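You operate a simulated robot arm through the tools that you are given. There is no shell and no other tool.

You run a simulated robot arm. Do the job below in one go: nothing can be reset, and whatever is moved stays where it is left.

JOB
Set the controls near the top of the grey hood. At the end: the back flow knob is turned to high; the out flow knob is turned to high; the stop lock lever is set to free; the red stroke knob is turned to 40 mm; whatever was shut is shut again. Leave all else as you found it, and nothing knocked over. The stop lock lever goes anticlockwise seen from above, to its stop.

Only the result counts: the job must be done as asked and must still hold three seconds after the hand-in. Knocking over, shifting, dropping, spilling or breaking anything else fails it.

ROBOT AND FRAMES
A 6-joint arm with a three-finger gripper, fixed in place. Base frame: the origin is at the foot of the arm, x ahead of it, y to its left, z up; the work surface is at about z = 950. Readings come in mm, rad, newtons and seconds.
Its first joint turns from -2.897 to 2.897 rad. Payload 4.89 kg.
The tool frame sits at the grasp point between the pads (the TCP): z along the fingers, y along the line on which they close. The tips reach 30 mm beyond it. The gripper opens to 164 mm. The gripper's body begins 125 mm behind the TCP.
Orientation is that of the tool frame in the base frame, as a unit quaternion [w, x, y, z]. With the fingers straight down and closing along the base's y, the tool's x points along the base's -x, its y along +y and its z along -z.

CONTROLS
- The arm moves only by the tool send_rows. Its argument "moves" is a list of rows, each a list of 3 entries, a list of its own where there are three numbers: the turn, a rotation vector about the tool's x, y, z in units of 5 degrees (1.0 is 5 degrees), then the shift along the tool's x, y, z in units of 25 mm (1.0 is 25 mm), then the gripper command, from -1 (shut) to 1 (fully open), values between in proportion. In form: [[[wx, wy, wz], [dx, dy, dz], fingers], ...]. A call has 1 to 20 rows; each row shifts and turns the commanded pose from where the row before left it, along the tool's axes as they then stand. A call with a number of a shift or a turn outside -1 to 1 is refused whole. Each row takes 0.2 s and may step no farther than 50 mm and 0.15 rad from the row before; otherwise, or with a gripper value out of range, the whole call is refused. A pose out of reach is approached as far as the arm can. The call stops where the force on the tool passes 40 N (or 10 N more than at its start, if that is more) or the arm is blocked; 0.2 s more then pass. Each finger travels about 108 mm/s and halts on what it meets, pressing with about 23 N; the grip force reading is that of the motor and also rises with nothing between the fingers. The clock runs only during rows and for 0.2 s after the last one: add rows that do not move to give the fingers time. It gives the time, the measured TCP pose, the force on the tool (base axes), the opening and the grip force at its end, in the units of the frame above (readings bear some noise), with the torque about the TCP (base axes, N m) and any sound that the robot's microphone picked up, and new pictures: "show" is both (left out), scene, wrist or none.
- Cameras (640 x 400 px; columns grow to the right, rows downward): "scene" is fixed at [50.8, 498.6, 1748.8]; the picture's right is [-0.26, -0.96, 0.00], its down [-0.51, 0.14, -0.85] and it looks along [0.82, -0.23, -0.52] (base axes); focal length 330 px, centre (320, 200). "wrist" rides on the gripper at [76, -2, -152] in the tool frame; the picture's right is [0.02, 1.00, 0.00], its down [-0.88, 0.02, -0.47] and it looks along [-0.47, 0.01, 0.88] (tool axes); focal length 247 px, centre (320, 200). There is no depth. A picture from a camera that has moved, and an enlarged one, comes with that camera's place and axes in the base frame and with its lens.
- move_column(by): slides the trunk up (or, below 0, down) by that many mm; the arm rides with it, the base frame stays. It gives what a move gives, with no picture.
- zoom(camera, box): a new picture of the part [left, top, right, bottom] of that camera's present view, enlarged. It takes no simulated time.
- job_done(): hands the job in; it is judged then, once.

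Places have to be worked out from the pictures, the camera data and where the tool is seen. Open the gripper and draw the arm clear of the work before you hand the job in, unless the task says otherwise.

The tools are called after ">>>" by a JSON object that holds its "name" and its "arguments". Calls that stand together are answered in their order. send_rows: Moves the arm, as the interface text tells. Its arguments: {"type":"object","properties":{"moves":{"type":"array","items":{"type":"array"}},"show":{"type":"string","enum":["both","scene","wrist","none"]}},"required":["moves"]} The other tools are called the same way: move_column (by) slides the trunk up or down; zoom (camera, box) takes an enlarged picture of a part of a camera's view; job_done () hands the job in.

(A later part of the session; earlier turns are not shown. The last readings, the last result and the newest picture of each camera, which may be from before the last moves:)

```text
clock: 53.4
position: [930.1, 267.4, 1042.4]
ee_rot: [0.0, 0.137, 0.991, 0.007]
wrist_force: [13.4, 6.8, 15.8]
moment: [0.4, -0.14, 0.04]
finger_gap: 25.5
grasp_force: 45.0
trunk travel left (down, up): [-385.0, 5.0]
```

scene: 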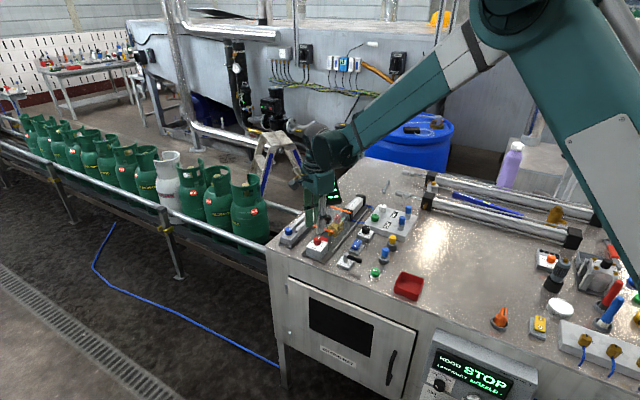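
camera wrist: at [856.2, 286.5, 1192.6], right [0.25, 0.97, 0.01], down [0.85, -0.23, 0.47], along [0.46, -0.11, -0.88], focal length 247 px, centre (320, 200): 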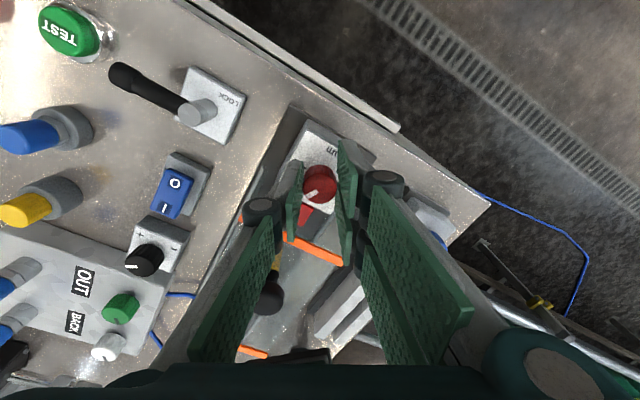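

Nearly balanced now. I add a +0.7 mm correction and rotate the first 15° anticlockwise to see whether the knob follows.

>>> {"name": "send_rows", "arguments": {"moves": [[[0, 0, 0], [0, 0.03, 0], -1], [[0, 0, -1], [0, 0, 0], -1], [[0, 0, -1], [0, 0, 0], -1], [[0, 0, -1], [0, 0, 0], -1], [[0, 0, 0], [0, 0, 0], -1]], "show": "wrist"}}

>>> {"name": "zoom", "arguments": {"camera": "wrist", "box": [230, 100, 430, 260]}}

>>> {"name": "zoom", "arguments": {"camera": "scene", "box": [295, 215, 345, 255]}}

```text
clock: 54.6
position: [929.8, 267.4, 1042.0]
ee_rot: [-0.001, 0.005, 1.0, 0.006]
wrist_force: [16.9, 11.6, 20.9]
moment: [0.3, -0.48, 0.04]
finger_gap: 25.4
grasp_force: 44.9
trunk travel left (down, up): [-385.0, 5.0]
camera wrist: at [853.2, 265.1, 1192.2], right [-0.01, 1.0, 0.01], down [0.88, 0.0, 0.47], along [0.47, 0.02, -0.88], focal length 247 px, centre (320, 200)
```

wrist: 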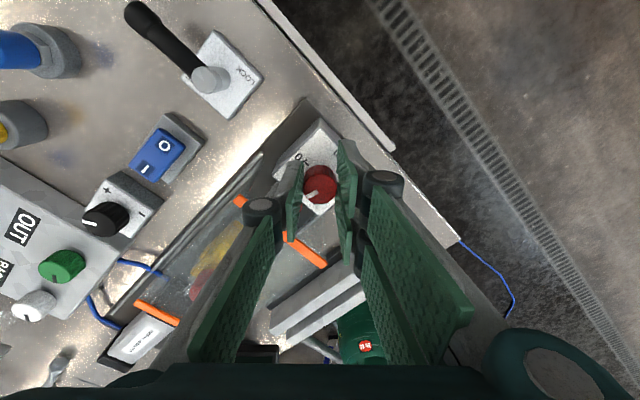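

```text
2.50 times, centred on (330, 180) of wrist
camera zoom: at [853.2, 265.1, 1192.2], right [-0.01, 1.0, 0.01], down [0.88, 0.0, 0.47], along [0.47, 0.02, -0.88], focal length 617 px, centre (295, 250)
```

zoom: 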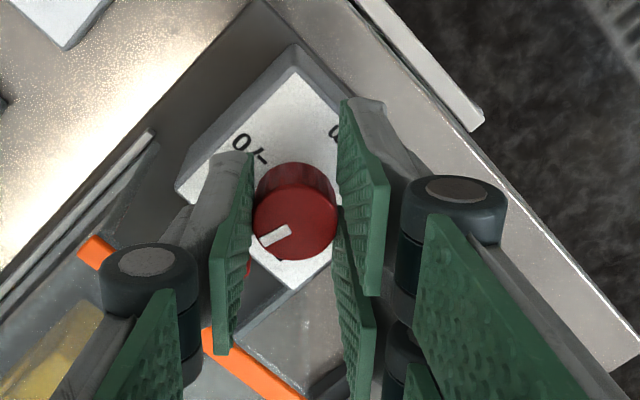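

```text
10.00 times, centred on (320, 235) of scene
camera zoom: at [50.8, 498.6, 1748.8], right [-0.26, -0.96, 0.0], down [-0.51, 0.14, -0.85], along [0.82, -0.23, -0.52], focal length 3298 px, centre (320, -150)
```

zoom: 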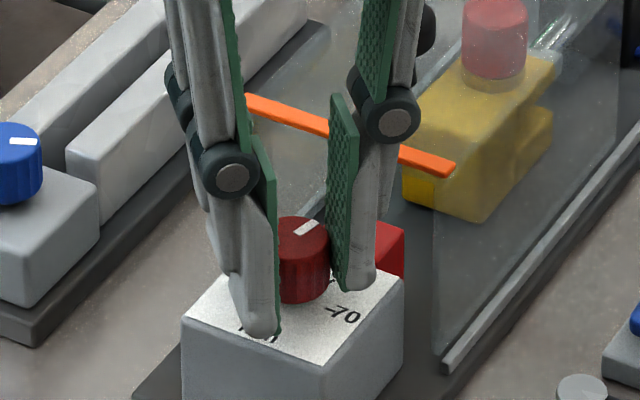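

The knob turns with the gripper. I make a small centring correction and rotate another 30°.

>>> {"name": "send_rows", "arguments": {"moves": [[[0, 0, 0], [-0.06, 0.04, -0.04], -1], [[0, 0, -1], [0, 0, 0], -1], [[0, 0, -1], [0, 0, 0], -1], [[0, 0, -1], [0, 0, 0], -1], [[0, 0, -1], [0, 0, 0], -1], [[0, 0, -1], [0, 0, 0], -1], [[0, 0, -1], [0, 0, 0], -1], [[0, 0, 0], [0, 0, 0], -1]], "show": "wrist"}}

>>> {"name": "zoom", "arguments": {"camera": "wrist", "box": [230, 100, 430, 260]}}

```text
clock: 56.4
position: [932.0, 265.7, 1040.9]
ee_rot: [0.001, -0.253, 0.967, 0.007]
wrist_force: [3.4, -29.3, -15.5]
moment: [-0.81, 0.11, -0.11]
finger_gap: 25.0
grasp_force: 45.4
trunk travel left (down, up): [-385.0, 5.0]
camera wrist: at [866.6, 225.8, 1192.1], right [-0.51, 0.86, 0.01], down [0.76, 0.44, 0.48], along [0.41, 0.25, -0.88], focal length 247 px, centre (320, 200)
```

wrist: 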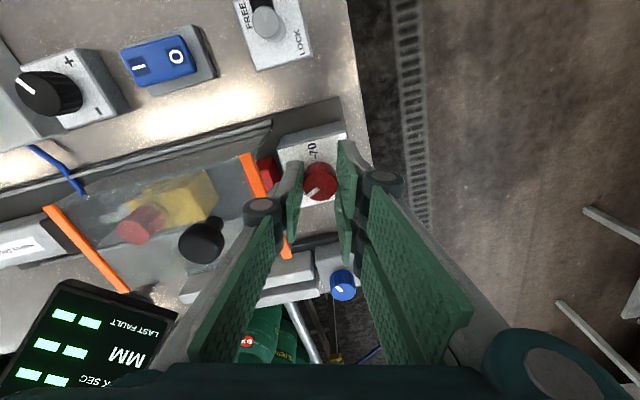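

```text
2.50 times, centred on (330, 180) of wrist
camera zoom: at [866.6, 225.8, 1192.1], right [-0.51, 0.86, 0.01], down [0.76, 0.44, 0.48], along [0.41, 0.25, -0.88], focal length 617 px, centre (295, 250)
```

zoom: 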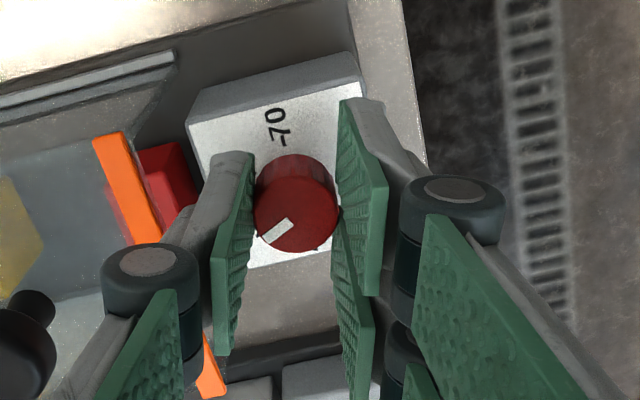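

Side load of ~27 N along −y tool appeared; I relieve it by shifting along the force, then check.

>>> {"name": "send_rows", "arguments": {"moves": [[[0, 0, 0], [0.04, -0.1, 0.03], -1], [[0, 0, 0], [0, 0, 0], -1]], "show": "none"}}

```text
clock: 57.0
position: [932.1, 265.7, 1042.5]
ee_rot: [0.002, -0.253, 0.967, 0.006]
wrist_force: [15.2, -9.3, 8.1]
moment: [-0.52, 0.18, -0.05]
finger_gap: 24.9
grasp_force: 44.3
trunk travel left (down, up): [-385.0, 5.0]
```

Better. A further small correction, then rotate 25° more.

>>> {"name": "send_rows", "arguments": {"moves": [[[0, 0, 0], [-0.03, -0.05, 0], -1], [[0, 0, -1], [0, 0, 0], -1], [[0, 0, -1], [0, 0, 0], -1], [[0, 0, -1], [0, 0, 0], -1], [[0, 0, -1], [0, 0, 0], -1], [[0, 0, -1], [0, 0, 0], -1], [[0, 0, 0], [0, 0, 0], -1]], "show": "none"}}

```text
clock: 58.6
position: [932.7, 263.9, 1042.6]
ee_rot: [0.004, -0.457, 0.889, 0.006]
wrist_force: [18.2, 9.2, 17.0]
moment: [0.29, -0.66, -0.02]
finger_gap: 24.7
grasp_force: 45.0
trunk travel left (down, up): [-385.0, 5.0]
```

70° done so far. I correct again and rotate 25° more.

>>> {"name": "send_rows", "arguments": {"moves": [[[0, 0, 0], [-0.07, -0.03, -0.04], -1], [[0, 0, -1], [0, 0, 0], -1], [[0, 0, -1], [0, 0, 0], -1], [[0, 0, -1], [0, 0, 0], -1], [[0, 0, -1], [0, 0, 0], -1], [[0, 0, -1], [0, 0, 0], -1], [[0, 0, 0], [0, 0, 0], -1]], "show": "wrist"}}

>>> {"name": "zoom", "arguments": {"camera": "wrist", "box": [230, 100, 430, 260]}}

>>> {"name": "zoom", "arguments": {"camera": "scene", "box": [295, 205, 355, 255]}}

```text
clock: 60.2
position: [933.4, 265.2, 1041.7]
ee_rot: [0.003, -0.639, 0.769, 0.006]
wrist_force: [-20.9, -11.1, -27.7]
moment: [-0.43, 0.47, 0.02]
finger_gap: 25.0
grasp_force: 45.1
trunk travel left (down, up): [-385.0, 5.0]
camera wrist: at [922.0, 188.3, 1192.0], right [-0.99, 0.16, 0.0], down [0.14, 0.86, 0.48], along [0.08, 0.48, -0.88], focal length 247 px, centre (320, 200)
```

wrist: 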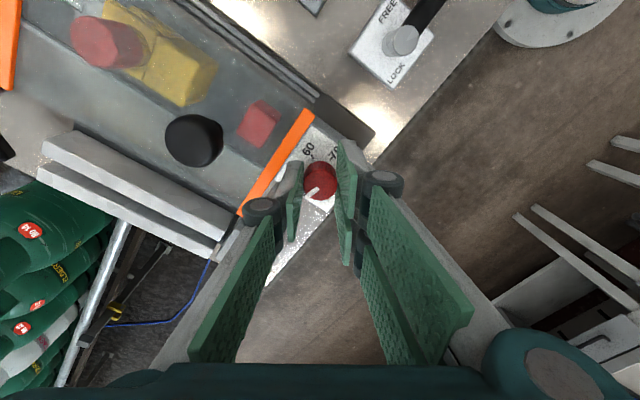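

```text
2.50 times, centred on (330, 180) of wrist
camera zoom: at [922.0, 188.3, 1192.0], right [-0.99, 0.16, 0.0], down [0.14, 0.86, 0.48], along [0.08, 0.48, -0.88], focal length 617 px, centre (295, 250)
```

zoom: 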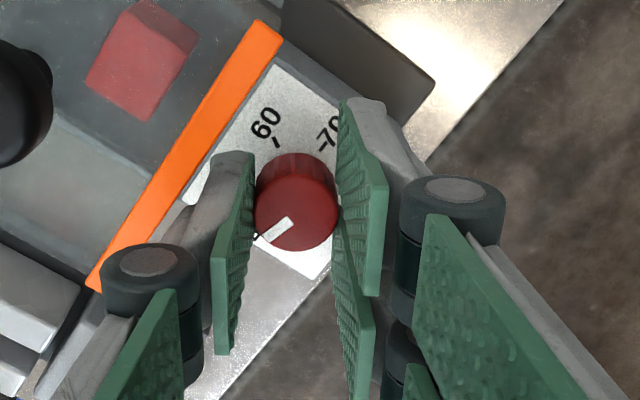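

```text
8.00 times, centred on (325, 230) of scene
camera zoom: at [50.8, 498.6, 1748.8], right [-0.26, -0.96, 0.0], down [-0.51, 0.14, -0.85], along [0.82, -0.23, -0.52], focal length 2638 px, centre (280, -40)
```

zoom: 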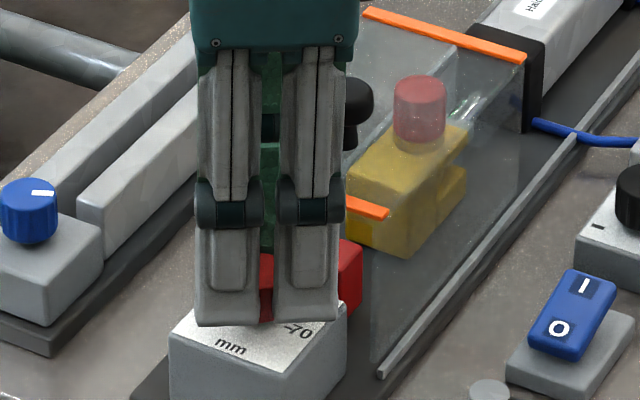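

95° done and the stop block is moving inside the hood as the stroke changes. I correct the side load and rotate 20° more.

>>> {"name": "send_rows", "arguments": {"moves": [[[0, 0, 0], [0.05, 0.06, 0.06], -1], [[0, 0, -1], [0, 0, 0], -1], [[0, 0, -1], [0, 0, 0], -1], [[0, 0, -1], [0, 0, 0], -1], [[0, 0, -1], [0, 0, 0], -1], [[0, 0, 0], [0, 0, 0], -1]], "show": "wrist"}}

>>> {"name": "zoom", "arguments": {"camera": "wrist", "box": [230, 100, 430, 260]}}

```text
clock: 61.2
position: [934.4, 264.4, 1044.4]
ee_rot: [-0.006, 0.726, -0.688, -0.003]
wrist_force: [6.7, 2.5, 6.4]
moment: [-0.36, -0.34, -0.01]
finger_gap: 24.8
grasp_force: 44.6
trunk travel left (down, up): [-385.0, 5.0]
stopped in row 4: the force on the tool passed its limit at 48 N (the readings are from after the stop); the commanded pose is now the measured one
camera wrist: at [939.8, 187.3, 1191.8], right [-1.0, -0.07, 0.0], down [-0.07, 0.87, 0.49], along [-0.03, 0.48, -0.87], focal length 247 px, centre (320, 200)
```

wrist: 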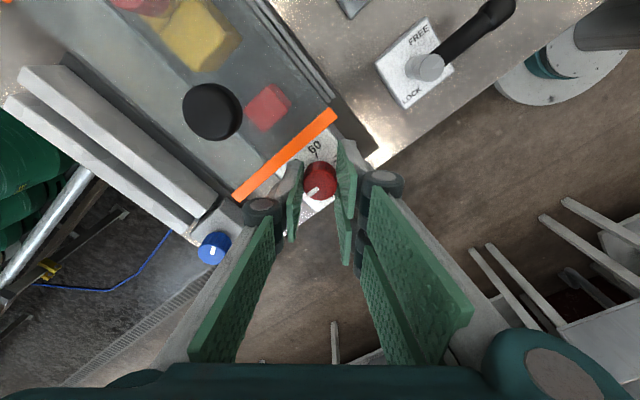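

```text
2.50 times, centred on (330, 180) of wrist
camera zoom: at [939.8, 187.3, 1191.8], right [-1.0, -0.07, 0.0], down [-0.07, 0.87, 0.49], along [-0.03, 0.48, -0.87], focal length 617 px, centre (295, 250)
```

zoom: 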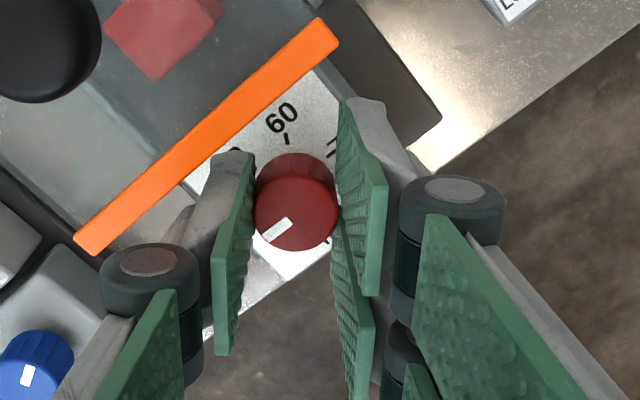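

The forces have relaxed; ≈109° done. I rotate the remaining ~11°.

>>> {"name": "send_rows", "arguments": {"moves": [[[0, 0, -0.8], [0, 0, 0], -1], [[0, 0, -0.8], [0, 0, 0], -1], [[0, 0, -0.7], [0, 0, 0], -1], [[0, 0, 0], [0, 0, 0], -1]], "show": "wrist"}}

>>> {"name": "zoom", "arguments": {"camera": "wrist", "box": [230, 100, 430, 260]}}

>>> {"name": "zoom", "arguments": {"camera": "scene", "box": [295, 205, 355, 255]}}

```text
clock: 62.2
position: [934.8, 265.1, 1042.0]
ee_rot: [-0.007, 0.792, -0.611, -0.005]
wrist_force: [22.4, 8.3, 10.3]
moment: [0.44, -0.63, -0.39]
finger_gap: 24.4
grasp_force: 44.6
trunk travel left (down, up): [-385.0, 5.0]
camera wrist: at [955.5, 190.9, 1191.7], right [-0.96, -0.27, -0.01], down [-0.24, 0.84, 0.48], along [-0.13, 0.47, -0.87], focal length 247 px, centre (320, 200)
```

wrist: 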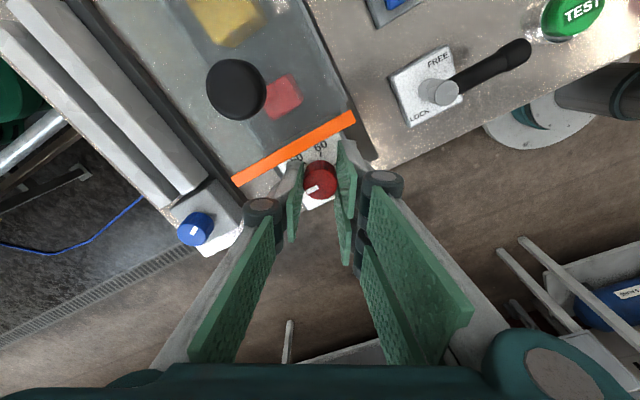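

```text
2.50 times, centred on (330, 180) of wrist
camera zoom: at [955.5, 190.9, 1191.7], right [-0.96, -0.27, -0.01], down [-0.24, 0.84, 0.48], along [-0.13, 0.47, -0.87], focal length 617 px, centre (295, 250)
```

zoom: 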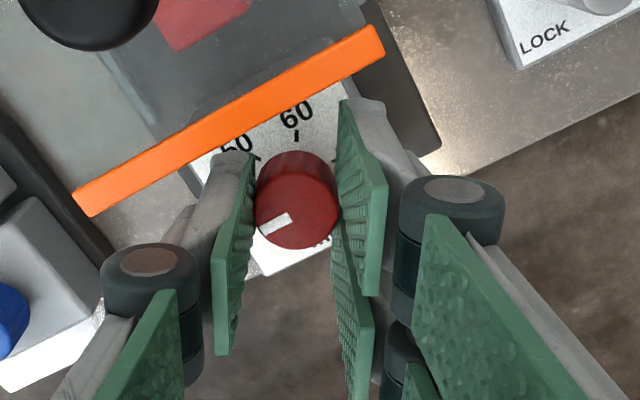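

```text
8.00 times, centred on (325, 230) of scene
camera zoom: at [50.8, 498.6, 1748.8], right [-0.26, -0.96, 0.0], down [-0.51, 0.14, -0.85], along [0.82, -0.23, -0.52], focal length 2638 px, centre (280, -40)
```

zoom: 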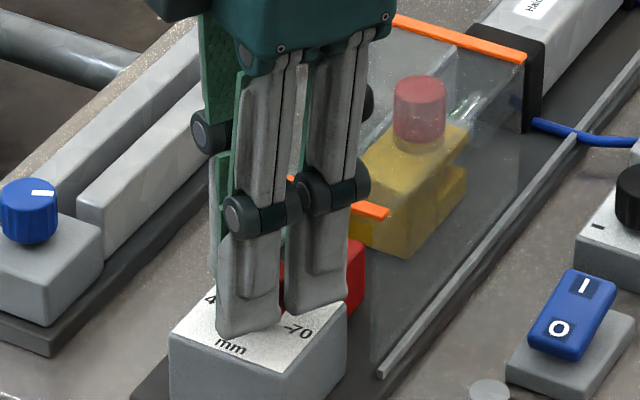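

The z-torque rose (−0.39 N·m) and the pointer slipped relative to the fingers, suggesting the knob's end stop. I release gently, lift, and check the dial.

>>> {"name": "send_rows", "arguments": {"moves": [[[0, 0, 0], [0, 0, 0], -0.56], [[0, 0, 0], [0, 0, 0], -0.56], [[0, 0, 0], [0, 0, -0.5], -0.56], [[0, 0, 0], [0, 0, -0.8], -0.56], [[0, 0, 0], [0, 0, -0.8], -0.56], [[0, 0, 0], [0, 0, -0.8], -0.56], [[0, 0, 0], [0, 0, -0.8], -0.56], [[0, 0, 0], [0, 0, -0.8], -0.56], [[0, 0, 0], [0, 0, 0], -0.56]], "show": "both"}}

>>> {"name": "zoom", "arguments": {"camera": "wrist", "box": [270, 90, 370, 190]}}

>>> {"name": "zoom", "arguments": {"camera": "scene", "box": [295, 215, 355, 265]}}

```text
clock: 64.2
position: [934.4, 263.9, 1155.8]
ee_rot: [-0.007, 0.791, -0.612, -0.005]
wrist_force: [-0.5, 0.0, 1.1]
moment: [0.05, -0.05, 0.01]
finger_gap: 36.1
grasp_force: 0.1
trunk travel left (down, up): [-385.0, 5.0]
camera wrist: at [953.7, 189.5, 1304.4], right [-0.96, -0.27, -0.01], down [-0.24, 0.84, 0.48], along [-0.13, 0.47, -0.87], focal length 247 px, centre (320, 200)
```

scene: 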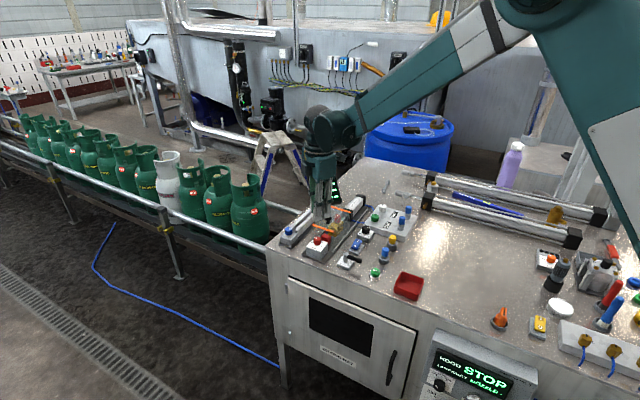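
wrist: 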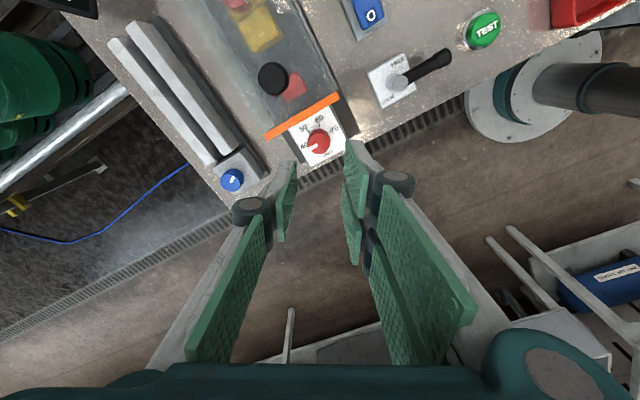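

```text
4.00 times, centred on (320, 140) of wrist
camera zoom: at [953.7, 189.5, 1304.4], right [-0.96, -0.27, -0.01], down [-0.24, 0.84, 0.48], along [-0.13, 0.47, -0.87], focal length 988 px, centre (320, 440)
```

zoom: 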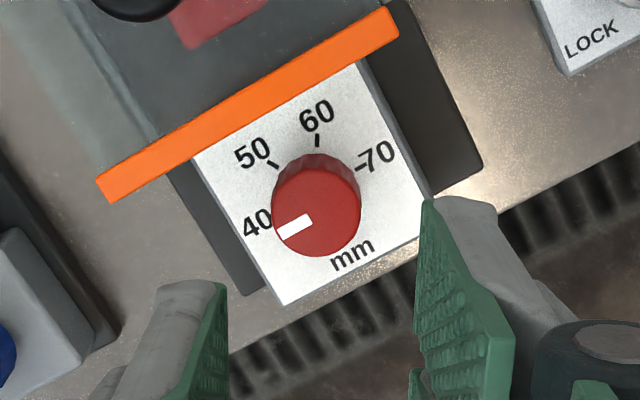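

```text
8.00 times, centred on (325, 240) of scene
camera zoom: at [50.8, 498.6, 1748.8], right [-0.26, -0.96, 0.0], down [-0.51, 0.14, -0.85], along [0.82, -0.23, -0.52], focal length 2638 px, centre (280, -120)
```

zoom: 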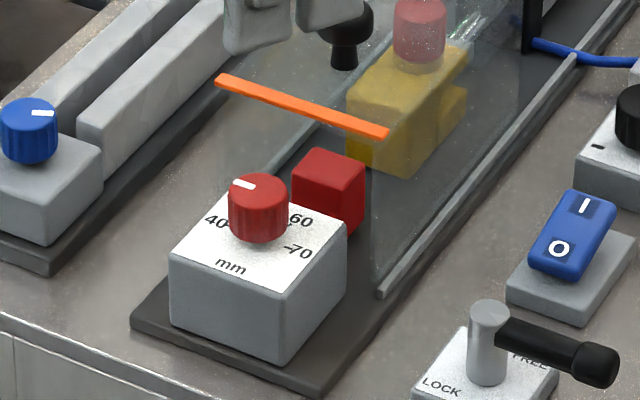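

The pointer is at or very near 40. I tilt to a straight-down view to verify the angle precisely.

>>> {"name": "send_rows", "arguments": {"moves": [[[0, 0.93, 0], [0, 0, 0], 0.2], [[0, 0.93, 0], [0, 0, 0], 1], [[0, 0.93, 0], [0, 0, 0], 1], [[0, 0.93, 0], [0, 0, 0], 1], [[0, 0.93, 0], [0, 0, 0], 1], [[0, 0.93, 0], [0, 0, 0], 1], [[0, 0, 0], [0, 0, 0], 1]], "show": "wrist"}}

>>> {"name": "zoom", "arguments": {"camera": "wrist", "box": [280, 160, 360, 240]}}

```text
clock: 65.8
position: [934.7, 264.0, 1154.2]
ee_rot: [0.142, 0.769, -0.595, 0.188]
wrist_force: [-0.1, 0.7, -0.1]
moment: [-0.08, 0.0, 0.0]
finger_gap: 164.3
grasp_force: 0.0
trunk travel left (down, up): [-385.0, 5.0]
camera wrist: at [933.7, 266.9, 1323.4], right [-0.96, -0.27, 0.0], down [-0.27, 0.96, 0.02], along [-0.01, 0.02, -1.0], focal length 247 px, centre (320, 200)
```

wrist: 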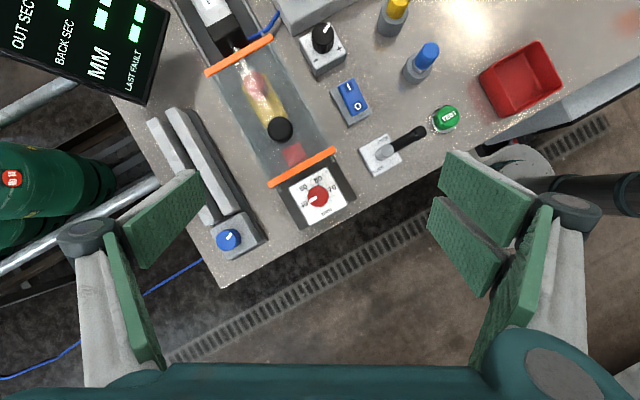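

```text
5.00 times, centred on (320, 200) of wrist
camera zoom: at [933.7, 266.9, 1323.4], right [-0.96, -0.27, 0.0], down [-0.27, 0.96, 0.02], along [-0.01, 0.02, -1.0], focal length 1235 px, centre (320, 200)
```

zoom: 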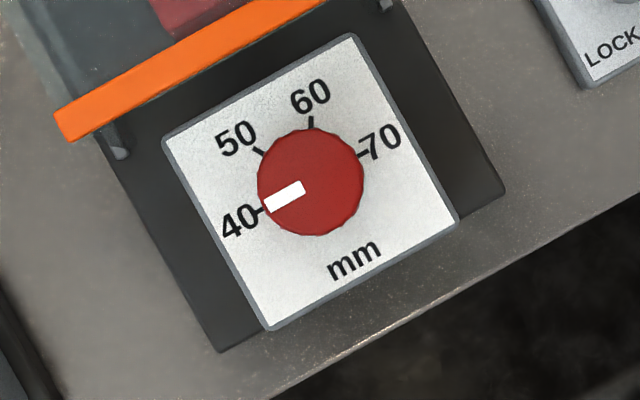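

I zoom even more to compare the pointer with the 40 tick.

>>> {"name": "zoom", "arguments": {"camera": "wrist", "box": [303, 182, 333, 212]}}

```text
13.33 times, centred on (318, 197) of wrist
camera zoom: at [933.7, 266.9, 1323.4], right [-0.96, -0.27, 0.0], down [-0.27, 0.96, 0.02], along [-0.01, 0.02, -1.0], focal length 3293 px, centre (347, 240)
```

zoom: 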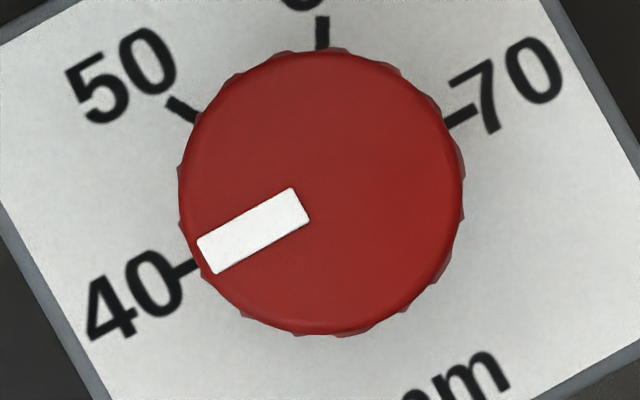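

The pointer is within ~1° of the 40 tick, so the stroke is set. Next I untilt and yaw back to neutral before going to the flow knobs.

>>> {"name": "send_rows", "arguments": {"moves": [[[0, -0.93, 0], [0, 0, 0], -0.463], [[0, -0.93, 0], [0, 0, 0], -0.463], [[0, -0.93, 0], [0, 0, 0], -0.463], [[0, -0.93, 0], [0, 0, 0], -0.463], [[0, -0.93, 0], [0, 0, 0], -0.463], [[0, -0.93, 0], [0, 0, 0], -0.463], [[0, 0, 1], [0, 0, 0], -0.463], [[0, 0, 1], [0, 0, 0], -0.463], [[0, 0, 1], [0, 0, 0], -0.463], [[0, 0, 1], [0, 0, 0], -0.463], [[0, 0, 1], [0, 0, 0], -0.463], [[0, 0, 1], [0, 0, 0], -0.463], [[0, 0, 1], [0, 0, 0], -0.463], [[0, 0, 1], [0, 0, 0], -0.463], [[0, 0, 1], [0, 0, 0], -0.463], [[0, 0, 1], [0, 0, 0], -0.463], [[0, 0, 1], [0, 0, 0], -0.463], [[0, 0, 1], [0, 0, 0], -0.463], [[0, 0, 1], [0, 0, 0], -0.463], [[0, 0, 1], [0, 0, 0], -0.463]], "show": "none"}}

>>> {"name": "send_rows", "arguments": {"moves": [[[0, 0, 1], [0, 0, 0], -0.463], [[0, 0, 1], [0, 0, 0], -0.463], [[0, 0, 1], [0, 0, 0], -0.463], [[0, 0, 1], [0, 0, 0], -0.463], [[0, 0, 1], [0, 0, 0], -0.463], [[0, 0, 1], [0, 0, 0], -0.463], [[0, 0, 1], [0, 0, 0], -0.463], [[0, 0, 0], [0, 0, 0], -0.463]], "show": "scene"}}

```text
clock: 70.0
position: [933.5, 263.5, 1155.7]
ee_rot: [0.002, -0.297, 0.955, 0.006]
wrist_force: [-0.6, -1.2, -0.5]
moment: [0.02, -0.02, 0.02]
finger_gap: 44.0
grasp_force: 0.1
trunk travel left (down, up): [-385.0, 5.0]
```

```text
clock: 71.8
position: [935.4, 262.0, 1154.7]
ee_rot: [0.001, 0.004, 1.0, 0.007]
wrist_force: [-0.9, 0.9, -0.2]
moment: [-0.03, 0.03, -0.02]
finger_gap: 44.3
grasp_force: 0.1
trunk travel left (down, up): [-385.0, 5.0]
```

scene: 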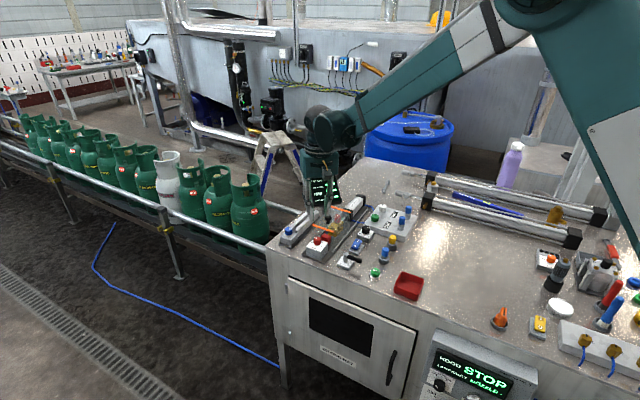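

I move to above the green OUT knob: first in −y, then outward.

>>> {"name": "send_rows", "arguments": {"moves": [[[0, 0, 0], [0, -0.953, 0], -0.463], [[0, 0, 0], [0, -0.953, 0], -0.463], [[0, 0, 0], [0, -0.953, 0], -0.463], [[0, 0, 0], [0, -0.953, 0], -0.463], [[0, 0, 0], [0, -0.953, 0], -0.463], [[0, 0, 0], [0, -0.953, 0], -0.463], [[0, 0, 0], [0, -0.953, 0], -0.463], [[0, 0, 0], [0, -0.953, 0], -0.463], [[0, 0, 0], [0, -0.953, 0], -0.463], [[0, 0, 0], [0, -0.953, 0], -0.463], [[0, 0, 0], [0, -0.953, 0], -0.463], [[0, 0, 0], [-0.82, 0, 0], -0.463], [[0, 0, 0], [-0.82, 0, 0], -0.463], [[0, 0, 0], [-0.82, 0, 0], -0.463], [[0, 0, 0], [-0.82, 0, 0], -0.463], [[0, 0, 0], [-0.82, 0, 0], -0.463], [[0, 0, 0], [0, 0, 0], -0.463]], "show": "both"}}

>>> {"name": "zoom", "arguments": {"camera": "wrist", "box": [230, 130, 430, 270]}}

```text
clock: 75.4
position: [1037.3, -0.2, 1150.7]
ee_rot: [0.0, 0.004, 1.0, 0.007]
wrist_force: [0.7, -0.4, -1.4]
moment: [0.02, 0.09, 0.02]
finger_gap: 44.1
grasp_force: 0.1
trunk travel left (down, up): [-385.0, 5.0]
camera wrist: at [959.5, -2.2, 1301.6], right [-0.01, 1.0, 0.01], down [0.88, 0.01, 0.47], along [0.47, 0.02, -0.88], focal length 247 px, centre (320, 200)
```

scene: 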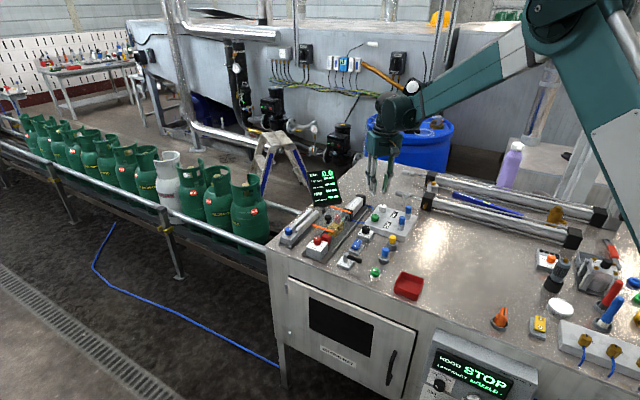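
wrist: 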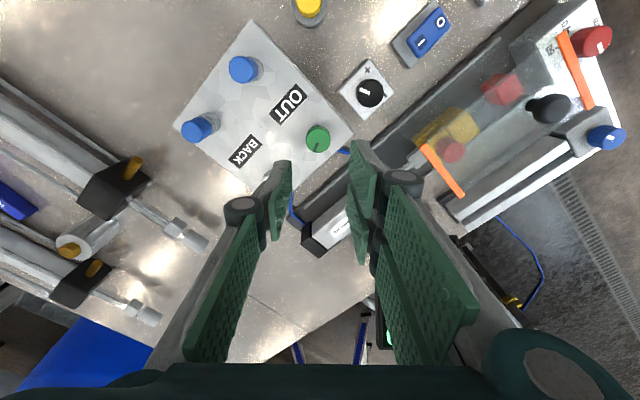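

```text
2.86 times, centred on (330, 200) of wrist
camera zoom: at [959.5, -2.2, 1301.6], right [-0.01, 1.0, 0.01], down [0.88, 0.01, 0.47], along [0.47, 0.02, -0.88], focal length 706 px, centre (291, 200)
```

zoom: 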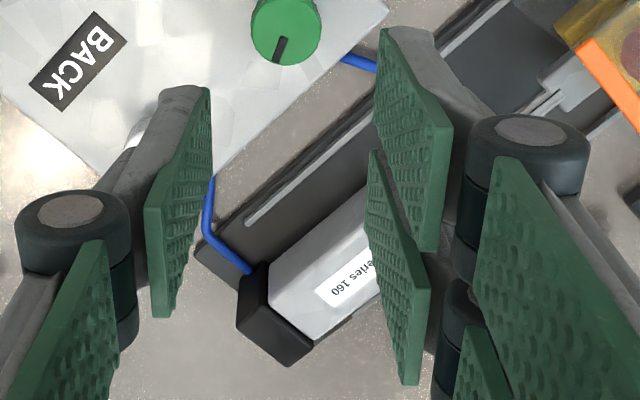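

TCP is right above the green knob (estimate (1037.6, 0.4)). I descend to a check height.

>>> {"name": "send_rows", "arguments": {"moves": [[[0, 0, 0], [0, 0, 0.9], -0.463], [[0, 0, 0], [0, 0, 0.9], -0.463], [[0, 0, 0], [0, 0, 0.9], -0.463], [[0, 0, 0], [0, 0, 0.9], -0.463], [[0, 0, 0], [0, 0, 0], -0.463]], "show": "wrist"}}

>>> {"name": "zoom", "arguments": {"camera": "wrist", "box": [230, 110, 430, 270]}}

>>> {"name": "zoom", "arguments": {"camera": "scene", "box": [345, 160, 425, 245]}}

```text
clock: 76.6
position: [1034.7, 0.8, 1059.8]
ee_rot: [0.002, 0.003, 1.0, 0.007]
wrist_force: [-0.3, 0.5, -0.5]
moment: [-0.01, 0.08, 0.07]
finger_gap: 43.8
grasp_force: 0.0
trunk travel left (down, up): [-385.0, 5.0]
camera wrist: at [958.0, -1.8, 1210.2], right [-0.01, 1.0, 0.01], down [0.88, 0.01, 0.47], along [0.47, 0.02, -0.88], focal length 247 px, centre (320, 200)
```

wrist: 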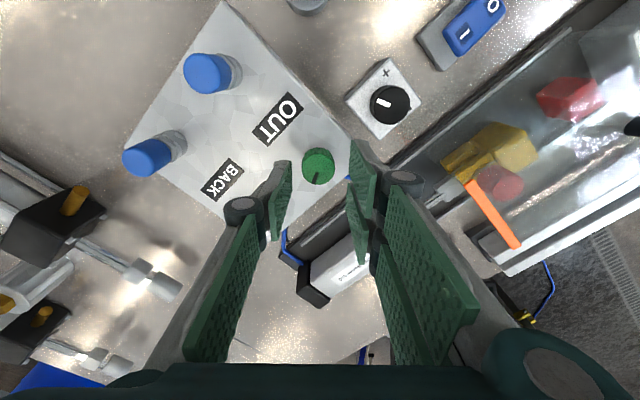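

```text
2.50 times, centred on (330, 190) of wrist
camera zoom: at [958.0, -1.8, 1210.2], right [-0.01, 1.0, 0.01], down [0.88, 0.01, 0.47], along [0.47, 0.02, -0.88], focal length 617 px, centre (295, 225)
```

zoom: 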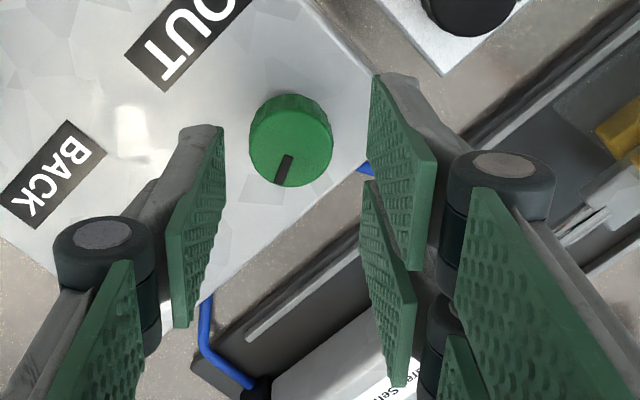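

```text
4.71 times, centred on (385, 202) of scene
camera zoom: at [50.8, 498.6, 1748.8], right [-0.26, -0.96, 0.0], down [-0.51, 0.14, -0.85], along [0.82, -0.23, -0.52], focal length 1552 px, centre (14, 188)
```

zoom: 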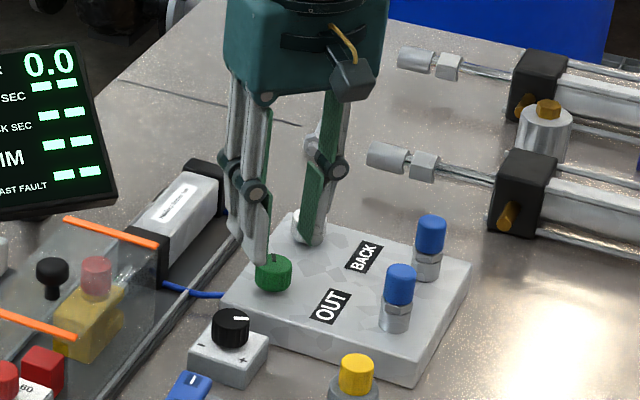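

Knob is ~3 mm further out than the TCP. I correct and descend to straddle the green knob (tips ≈ z 987).

>>> {"name": "send_rows", "arguments": {"moves": [[[0, 0, 0], [-0.11, 0, 0.4], -0.463], [[0, 0, 0], [0, 0, 0.4], -0.463], [[0, 0, 0], [0, 0, 0.4], -0.463], [[0, 0, 0], [0, 0, 0.4], -0.463], [[0, 0, 0], [0, 0, 0.1], -0.463], [[0, 0, 0], [0, 0, 0], -0.463]], "show": "wrist"}}

>>> {"name": "zoom", "arguments": {"camera": "wrist", "box": [230, 110, 430, 270]}}

>>> {"name": "zoom", "arguments": {"camera": "scene", "box": [345, 170, 425, 245]}}

```text
clock: 78.0
position: [1037.0, 2.3, 1018.2]
ee_rot: [0.001, 0.003, 1.0, 0.007]
wrist_force: [-0.3, 0.5, 0.9]
moment: [-0.02, 0.0, 0.02]
finger_gap: 44.1
grasp_force: 0.1
trunk travel left (down, up): [-385.0, 5.0]
camera wrist: at [960.4, -0.3, 1168.7], right [-0.01, 1.0, 0.01], down [0.88, 0.01, 0.47], along [0.47, 0.02, -0.88], focal length 247 px, centre (320, 200)
```

wrist: 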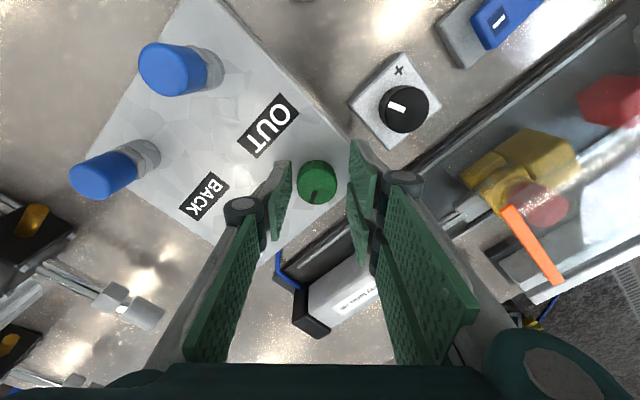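

```text
2.50 times, centred on (330, 190) of wrist
camera zoom: at [960.4, -0.3, 1168.7], right [-0.01, 1.0, 0.01], down [0.88, 0.01, 0.47], along [0.47, 0.02, -0.88], focal length 617 px, centre (295, 225)
```

zoom: 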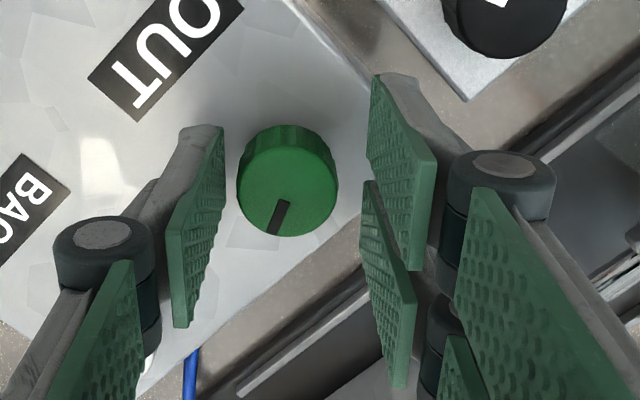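

```text
5.33 times, centred on (385, 208) of scene
camera zoom: at [50.8, 498.6, 1748.8], right [-0.26, -0.96, 0.0], down [-0.51, 0.14, -0.85], along [0.82, -0.23, -0.52], focal length 1759 px, centre (-27, 160)
```

zoom: 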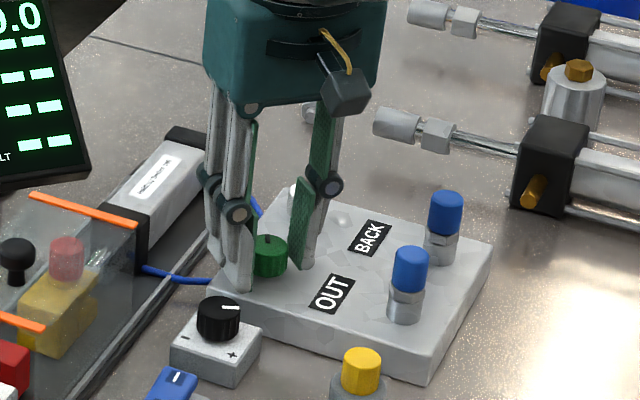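

The knob sits ~2.5 mm toward the single finger, so I shift −2.5 mm in y and close.

>>> {"name": "send_rows", "arguments": {"moves": [[[0, 0, 0], [0, -0.1, 0], -0.463], [[0, 0, 0], [0, 0, 0], -0.7], [[0, 0, 0], [0, 0, 0], -1], [[0, 0, 0], [0, 0, 0], -1], [[0, 0, 0], [0, 0, 0], -1]], "show": "wrist"}}

>>> {"name": "zoom", "arguments": {"camera": "wrist", "box": [230, 110, 430, 270]}}

```text
clock: 79.2
position: [1037.5, -0.3, 1019.1]
ee_rot: [0.001, 0.003, 1.0, 0.007]
wrist_force: [0.1, 0.5, -1.0]
moment: [-0.14, -0.02, 0.02]
finger_gap: 28.6
grasp_force: 45.4
trunk travel left (down, up): [-385.0, 5.0]
camera wrist: at [960.5, -2.9, 1169.1], right [-0.01, 1.0, 0.01], down [0.88, 0.01, 0.47], along [0.47, 0.02, -0.88], focal length 247 px, centre (320, 200)
```

wrist: 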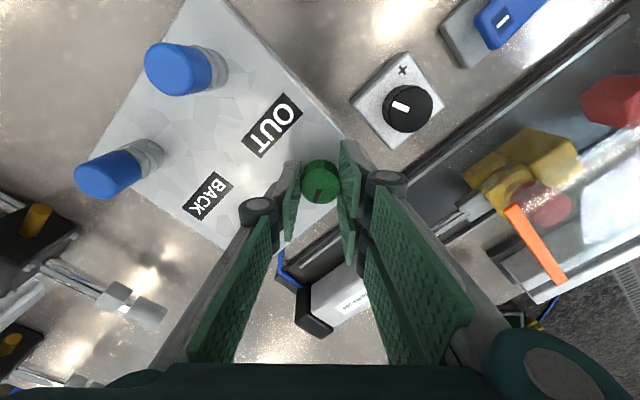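

```text
2.50 times, centred on (330, 190) of wrist
camera zoom: at [960.5, -2.9, 1169.1], right [-0.01, 1.0, 0.01], down [0.88, 0.01, 0.47], along [0.47, 0.02, -0.88], focal length 617 px, centre (295, 225)
```

zoom: 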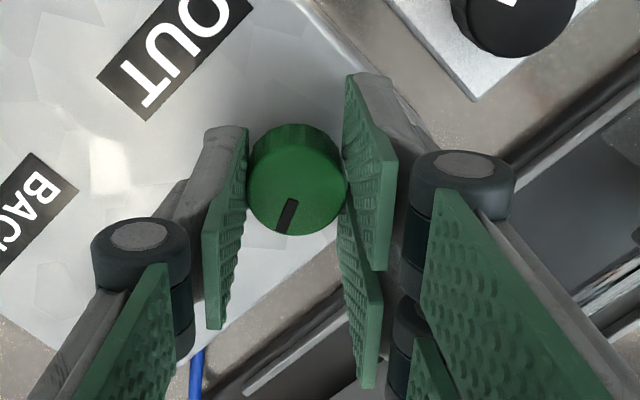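

Clean grip (gap 28.6 mm, no side load). I test clockwise rotation by 15° and watch the torque and whether the pointer follows.

>>> {"name": "send_rows", "arguments": {"moves": [[[0, 0, 1], [0, 0, 0], -1], [[0, 0, 1], [0, 0, 0], -1], [[0, 0, 1], [0, 0, 0], -1], [[0, 0, 0], [0, 0, 0], -1]], "show": "wrist"}}

>>> {"name": "zoom", "arguments": {"camera": "wrist", "box": [230, 110, 430, 270]}}

>>> {"name": "zoom", "arguments": {"camera": "scene", "box": [295, 160, 425, 245]}}

```text
clock: 80.2
position: [1038.9, -0.5, 1019.3]
ee_rot: [0.0, 0.135, 0.991, 0.007]
wrist_force: [-3.4, -3.2, -3.3]
moment: [-0.34, -0.21, -0.04]
finger_gap: 28.8
grasp_force: 45.1
trunk travel left (down, up): [-385.0, 5.0]
camera wrist: at [963.0, 17.4, 1169.5], right [0.25, 0.97, 0.01], down [0.85, -0.22, 0.47], along [0.46, -0.1, -0.88], focal length 247 px, centre (320, 200)
```

wrist: 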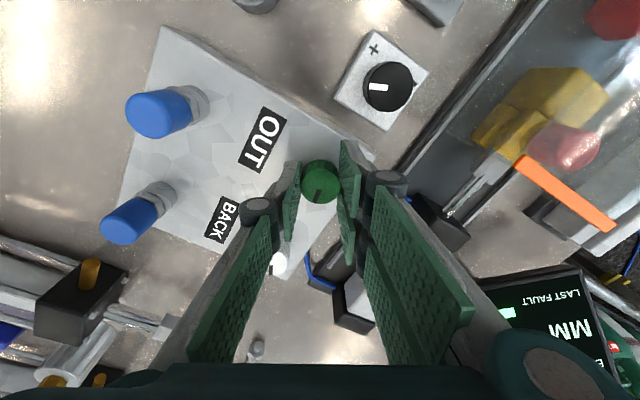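

```text
2.50 times, centred on (330, 190) of wrist
camera zoom: at [963.0, 17.4, 1169.5], right [0.25, 0.97, 0.01], down [0.85, -0.22, 0.47], along [0.46, -0.1, -0.88], focal length 617 px, centre (295, 225)
```

zoom: 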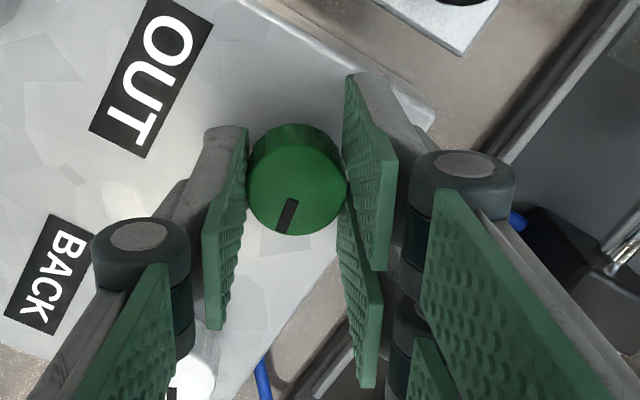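

```text
4.71 times, centred on (360, 202) of scene
camera zoom: at [50.8, 498.6, 1748.8], right [-0.26, -0.96, 0.0], down [-0.51, 0.14, -0.85], along [0.82, -0.23, -0.52], focal length 1552 px, centre (132, 188)
```

zoom: 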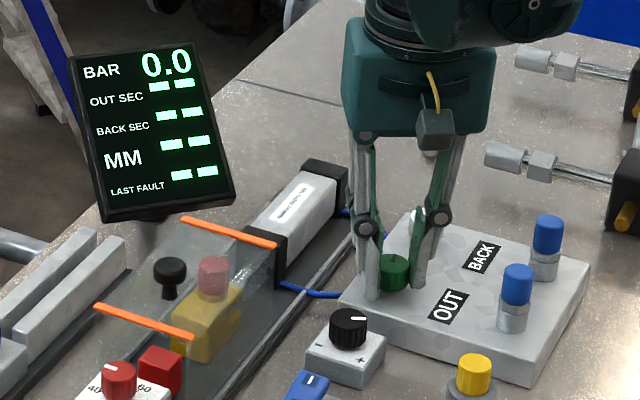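

It turns clockwise freely. Now I check the other direction: back 15° and then 20° further anticlockwise, to find out whether the knob had started at a stop.

>>> {"name": "send_rows", "arguments": {"moves": [[[0, 0, -1], [0, 0, 0], -1], [[0, 0, -1], [0, 0, 0], -1], [[0, 0, -1], [0, 0, 0], -1], [[0, 0, -1], [0, 0, 0], -1], [[0, 0, -1], [0, 0, 0], -1], [[0, 0, 0], [0, 0, 0], -1]], "show": "wrist"}}

>>> {"name": "zoom", "arguments": {"camera": "wrist", "box": [230, 110, 430, 270]}}

```text
clock: 81.6
position: [1037.4, -0.4, 1018.8]
ee_rot: [0.001, -0.083, 0.996, 0.007]
wrist_force: [-15.7, -6.3, -9.2]
moment: [-0.33, 0.93, -0.04]
finger_gap: 28.5
grasp_force: 45.2
trunk travel left (down, up): [-385.0, 5.0]
camera wrist: at [962.1, -16.5, 1169.0], right [-0.19, 0.98, 0.01], down [0.86, 0.16, 0.48], along [0.47, 0.1, -0.88], focal length 247 px, centre (320, 200)
```

wrist: 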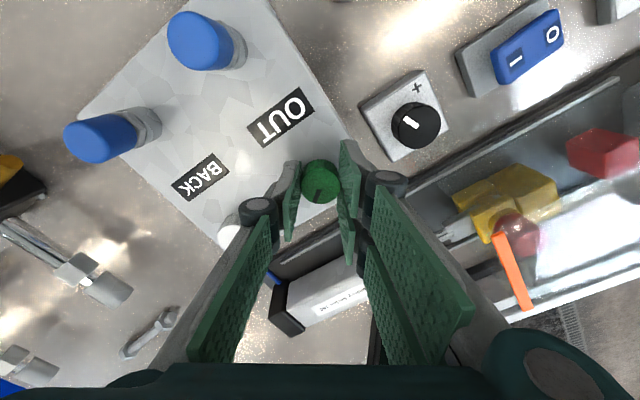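

```text
2.50 times, centred on (330, 190) of wrist
camera zoom: at [962.1, -16.5, 1169.0], right [-0.19, 0.98, 0.01], down [0.86, 0.16, 0.48], along [0.47, 0.1, -0.88], focal length 617 px, centre (295, 225)
```

zoom: 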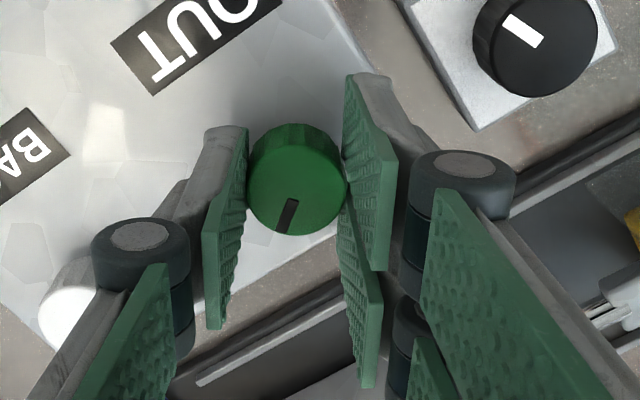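

The knob moves both ways, so it began mid-range. Before choosing, I look around the scene for any legend telling which way is "high".

>>> {"name": "zoom", "arguments": {"camera": "scene", "box": [520, 220, 640, 400]}}

>>> {"name": "zoom", "arguments": {"camera": "scene", "box": [400, 320, 540, 400]}}

>>> {"name": "zoom", "arguments": {"camera": "scene", "box": [260, 30, 420, 160]}}

>>> {"name": "zoom", "arguments": {"camera": "scene", "box": [0, 30, 150, 140]}}

>>> {"name": "zoom", "arguments": {"camera": "scene", "box": [270, 260, 420, 400]}}

```text
2.22 times, centred on (580, 310) of scene
camera zoom: at [50.8, 498.6, 1748.8], right [-0.26, -0.96, 0.0], down [-0.51, 0.14, -0.85], along [0.82, -0.23, -0.52], focal length 733 px, centre (-258, -44)
```

zoom: 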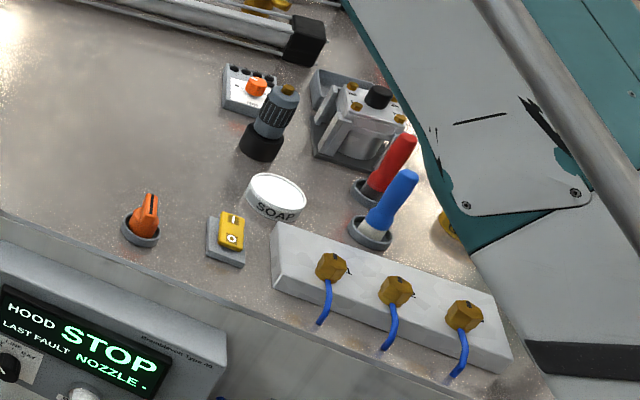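

```text
4.57 times, centred on (470, 360) of scene
camera zoom: at [50.8, 498.6, 1748.8], right [-0.26, -0.96, 0.0], down [-0.51, 0.14, -0.85], along [0.82, -0.23, -0.52], focal length 1508 px, centre (-366, -531)
```

zoom: 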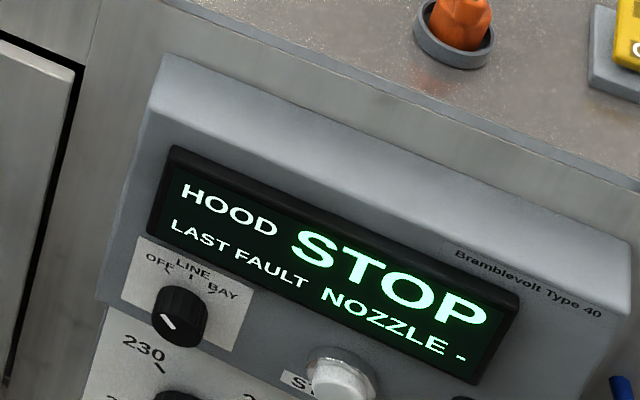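

```text
3.08 times, centred on (340, 95) of scene
camera zoom: at [50.8, 498.6, 1748.8], right [-0.26, -0.96, 0.0], down [-0.51, 0.14, -0.85], along [0.82, -0.23, -0.52], focal length 1015 px, centre (258, 523)
```

zoom: 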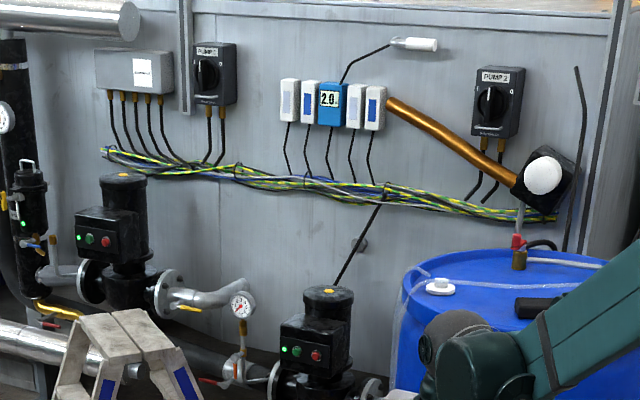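

```text
3.64 times, centred on (75, 85) of scene
camera zoom: at [50.8, 498.6, 1748.8], right [-0.26, -0.96, 0.0], down [-0.51, 0.14, -0.85], along [0.82, -0.23, -0.52], focal length 1199 px, centre (1211, 618)
```

zoom: 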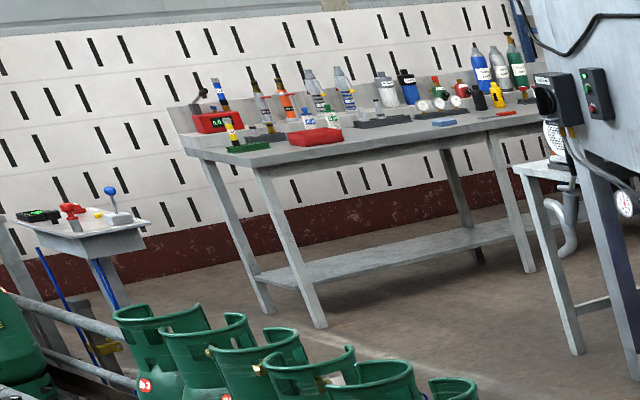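

```text
2.86 times, centred on (345, 330) of scene
camera zoom: at [50.8, 498.6, 1748.8], right [-0.26, -0.96, 0.0], down [-0.51, 0.14, -0.85], along [0.82, -0.23, -0.52], focal length 942 px, centre (249, -171)
```

zoom: 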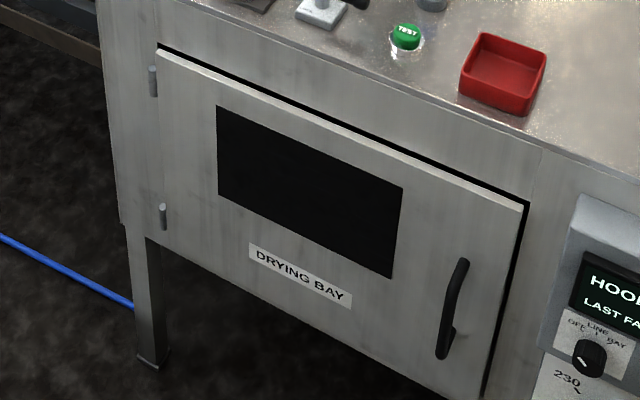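

No legend anywhere. By the neighbouring dials (70 mm and "+" both lie clockwise), clockwise is "more". I rotate the green knob clockwise in stages, looking for its stop.

>>> {"name": "send_rows", "arguments": {"moves": [[[0, 0, 1], [0, 0, 0], -1], [[0, 0, 1], [0, 0, 0], -1], [[0, 0, 1], [0, 0, 0], -1], [[0, 0, 1], [0, 0, 0], -1], [[0, 0, 1], [0, 0, 0], -1], [[0, 0, 1], [0, 0, 0], -1], [[0, 0, 1], [0, 0, 0], -1], [[0, 0, 1], [0, 0, 0], -1], [[0, 0, 0], [0, 0, 0], -1]], "show": "wrist"}}

>>> {"name": "zoom", "arguments": {"camera": "wrist", "box": [230, 110, 430, 270]}}

```text
clock: 83.6
position: [1038.5, 0.5, 1017.9]
ee_rot: [-0.001, 0.262, 0.965, 0.008]
wrist_force: [-1.1, -6.4, -2.8]
moment: [-0.5, -0.29, 0.0]
finger_gap: 28.7
grasp_force: 45.1
trunk travel left (down, up): [-385.0, 5.0]
camera wrist: at [970.7, 36.2, 1169.9], right [0.49, 0.87, 0.01], down [0.77, -0.44, 0.47], along [0.41, -0.22, -0.88], focal length 247 px, centre (320, 200)
```

wrist: 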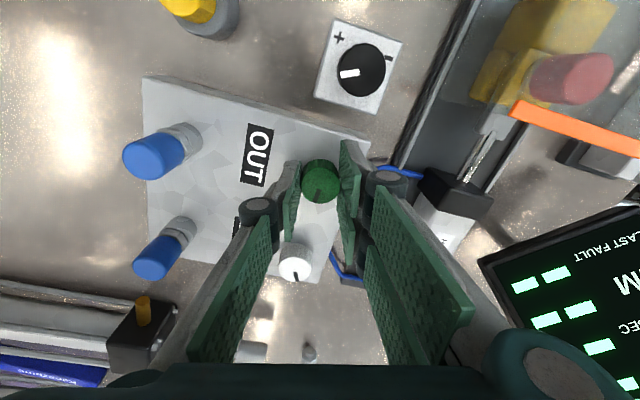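

```text
2.50 times, centred on (330, 190) of wrist
camera zoom: at [970.7, 36.2, 1169.9], right [0.49, 0.87, 0.01], down [0.77, -0.44, 0.47], along [0.41, -0.22, -0.88], focal length 617 px, centre (295, 225)
```

zoom: 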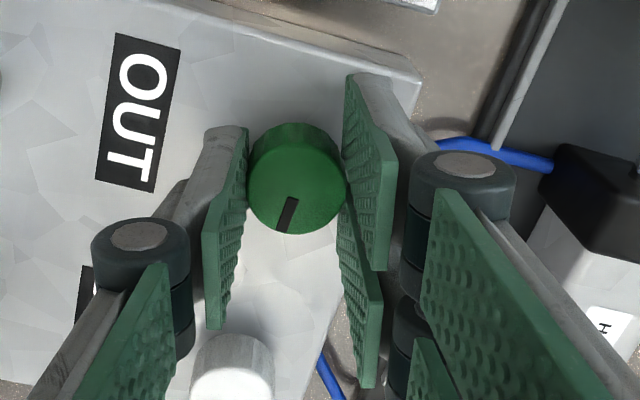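

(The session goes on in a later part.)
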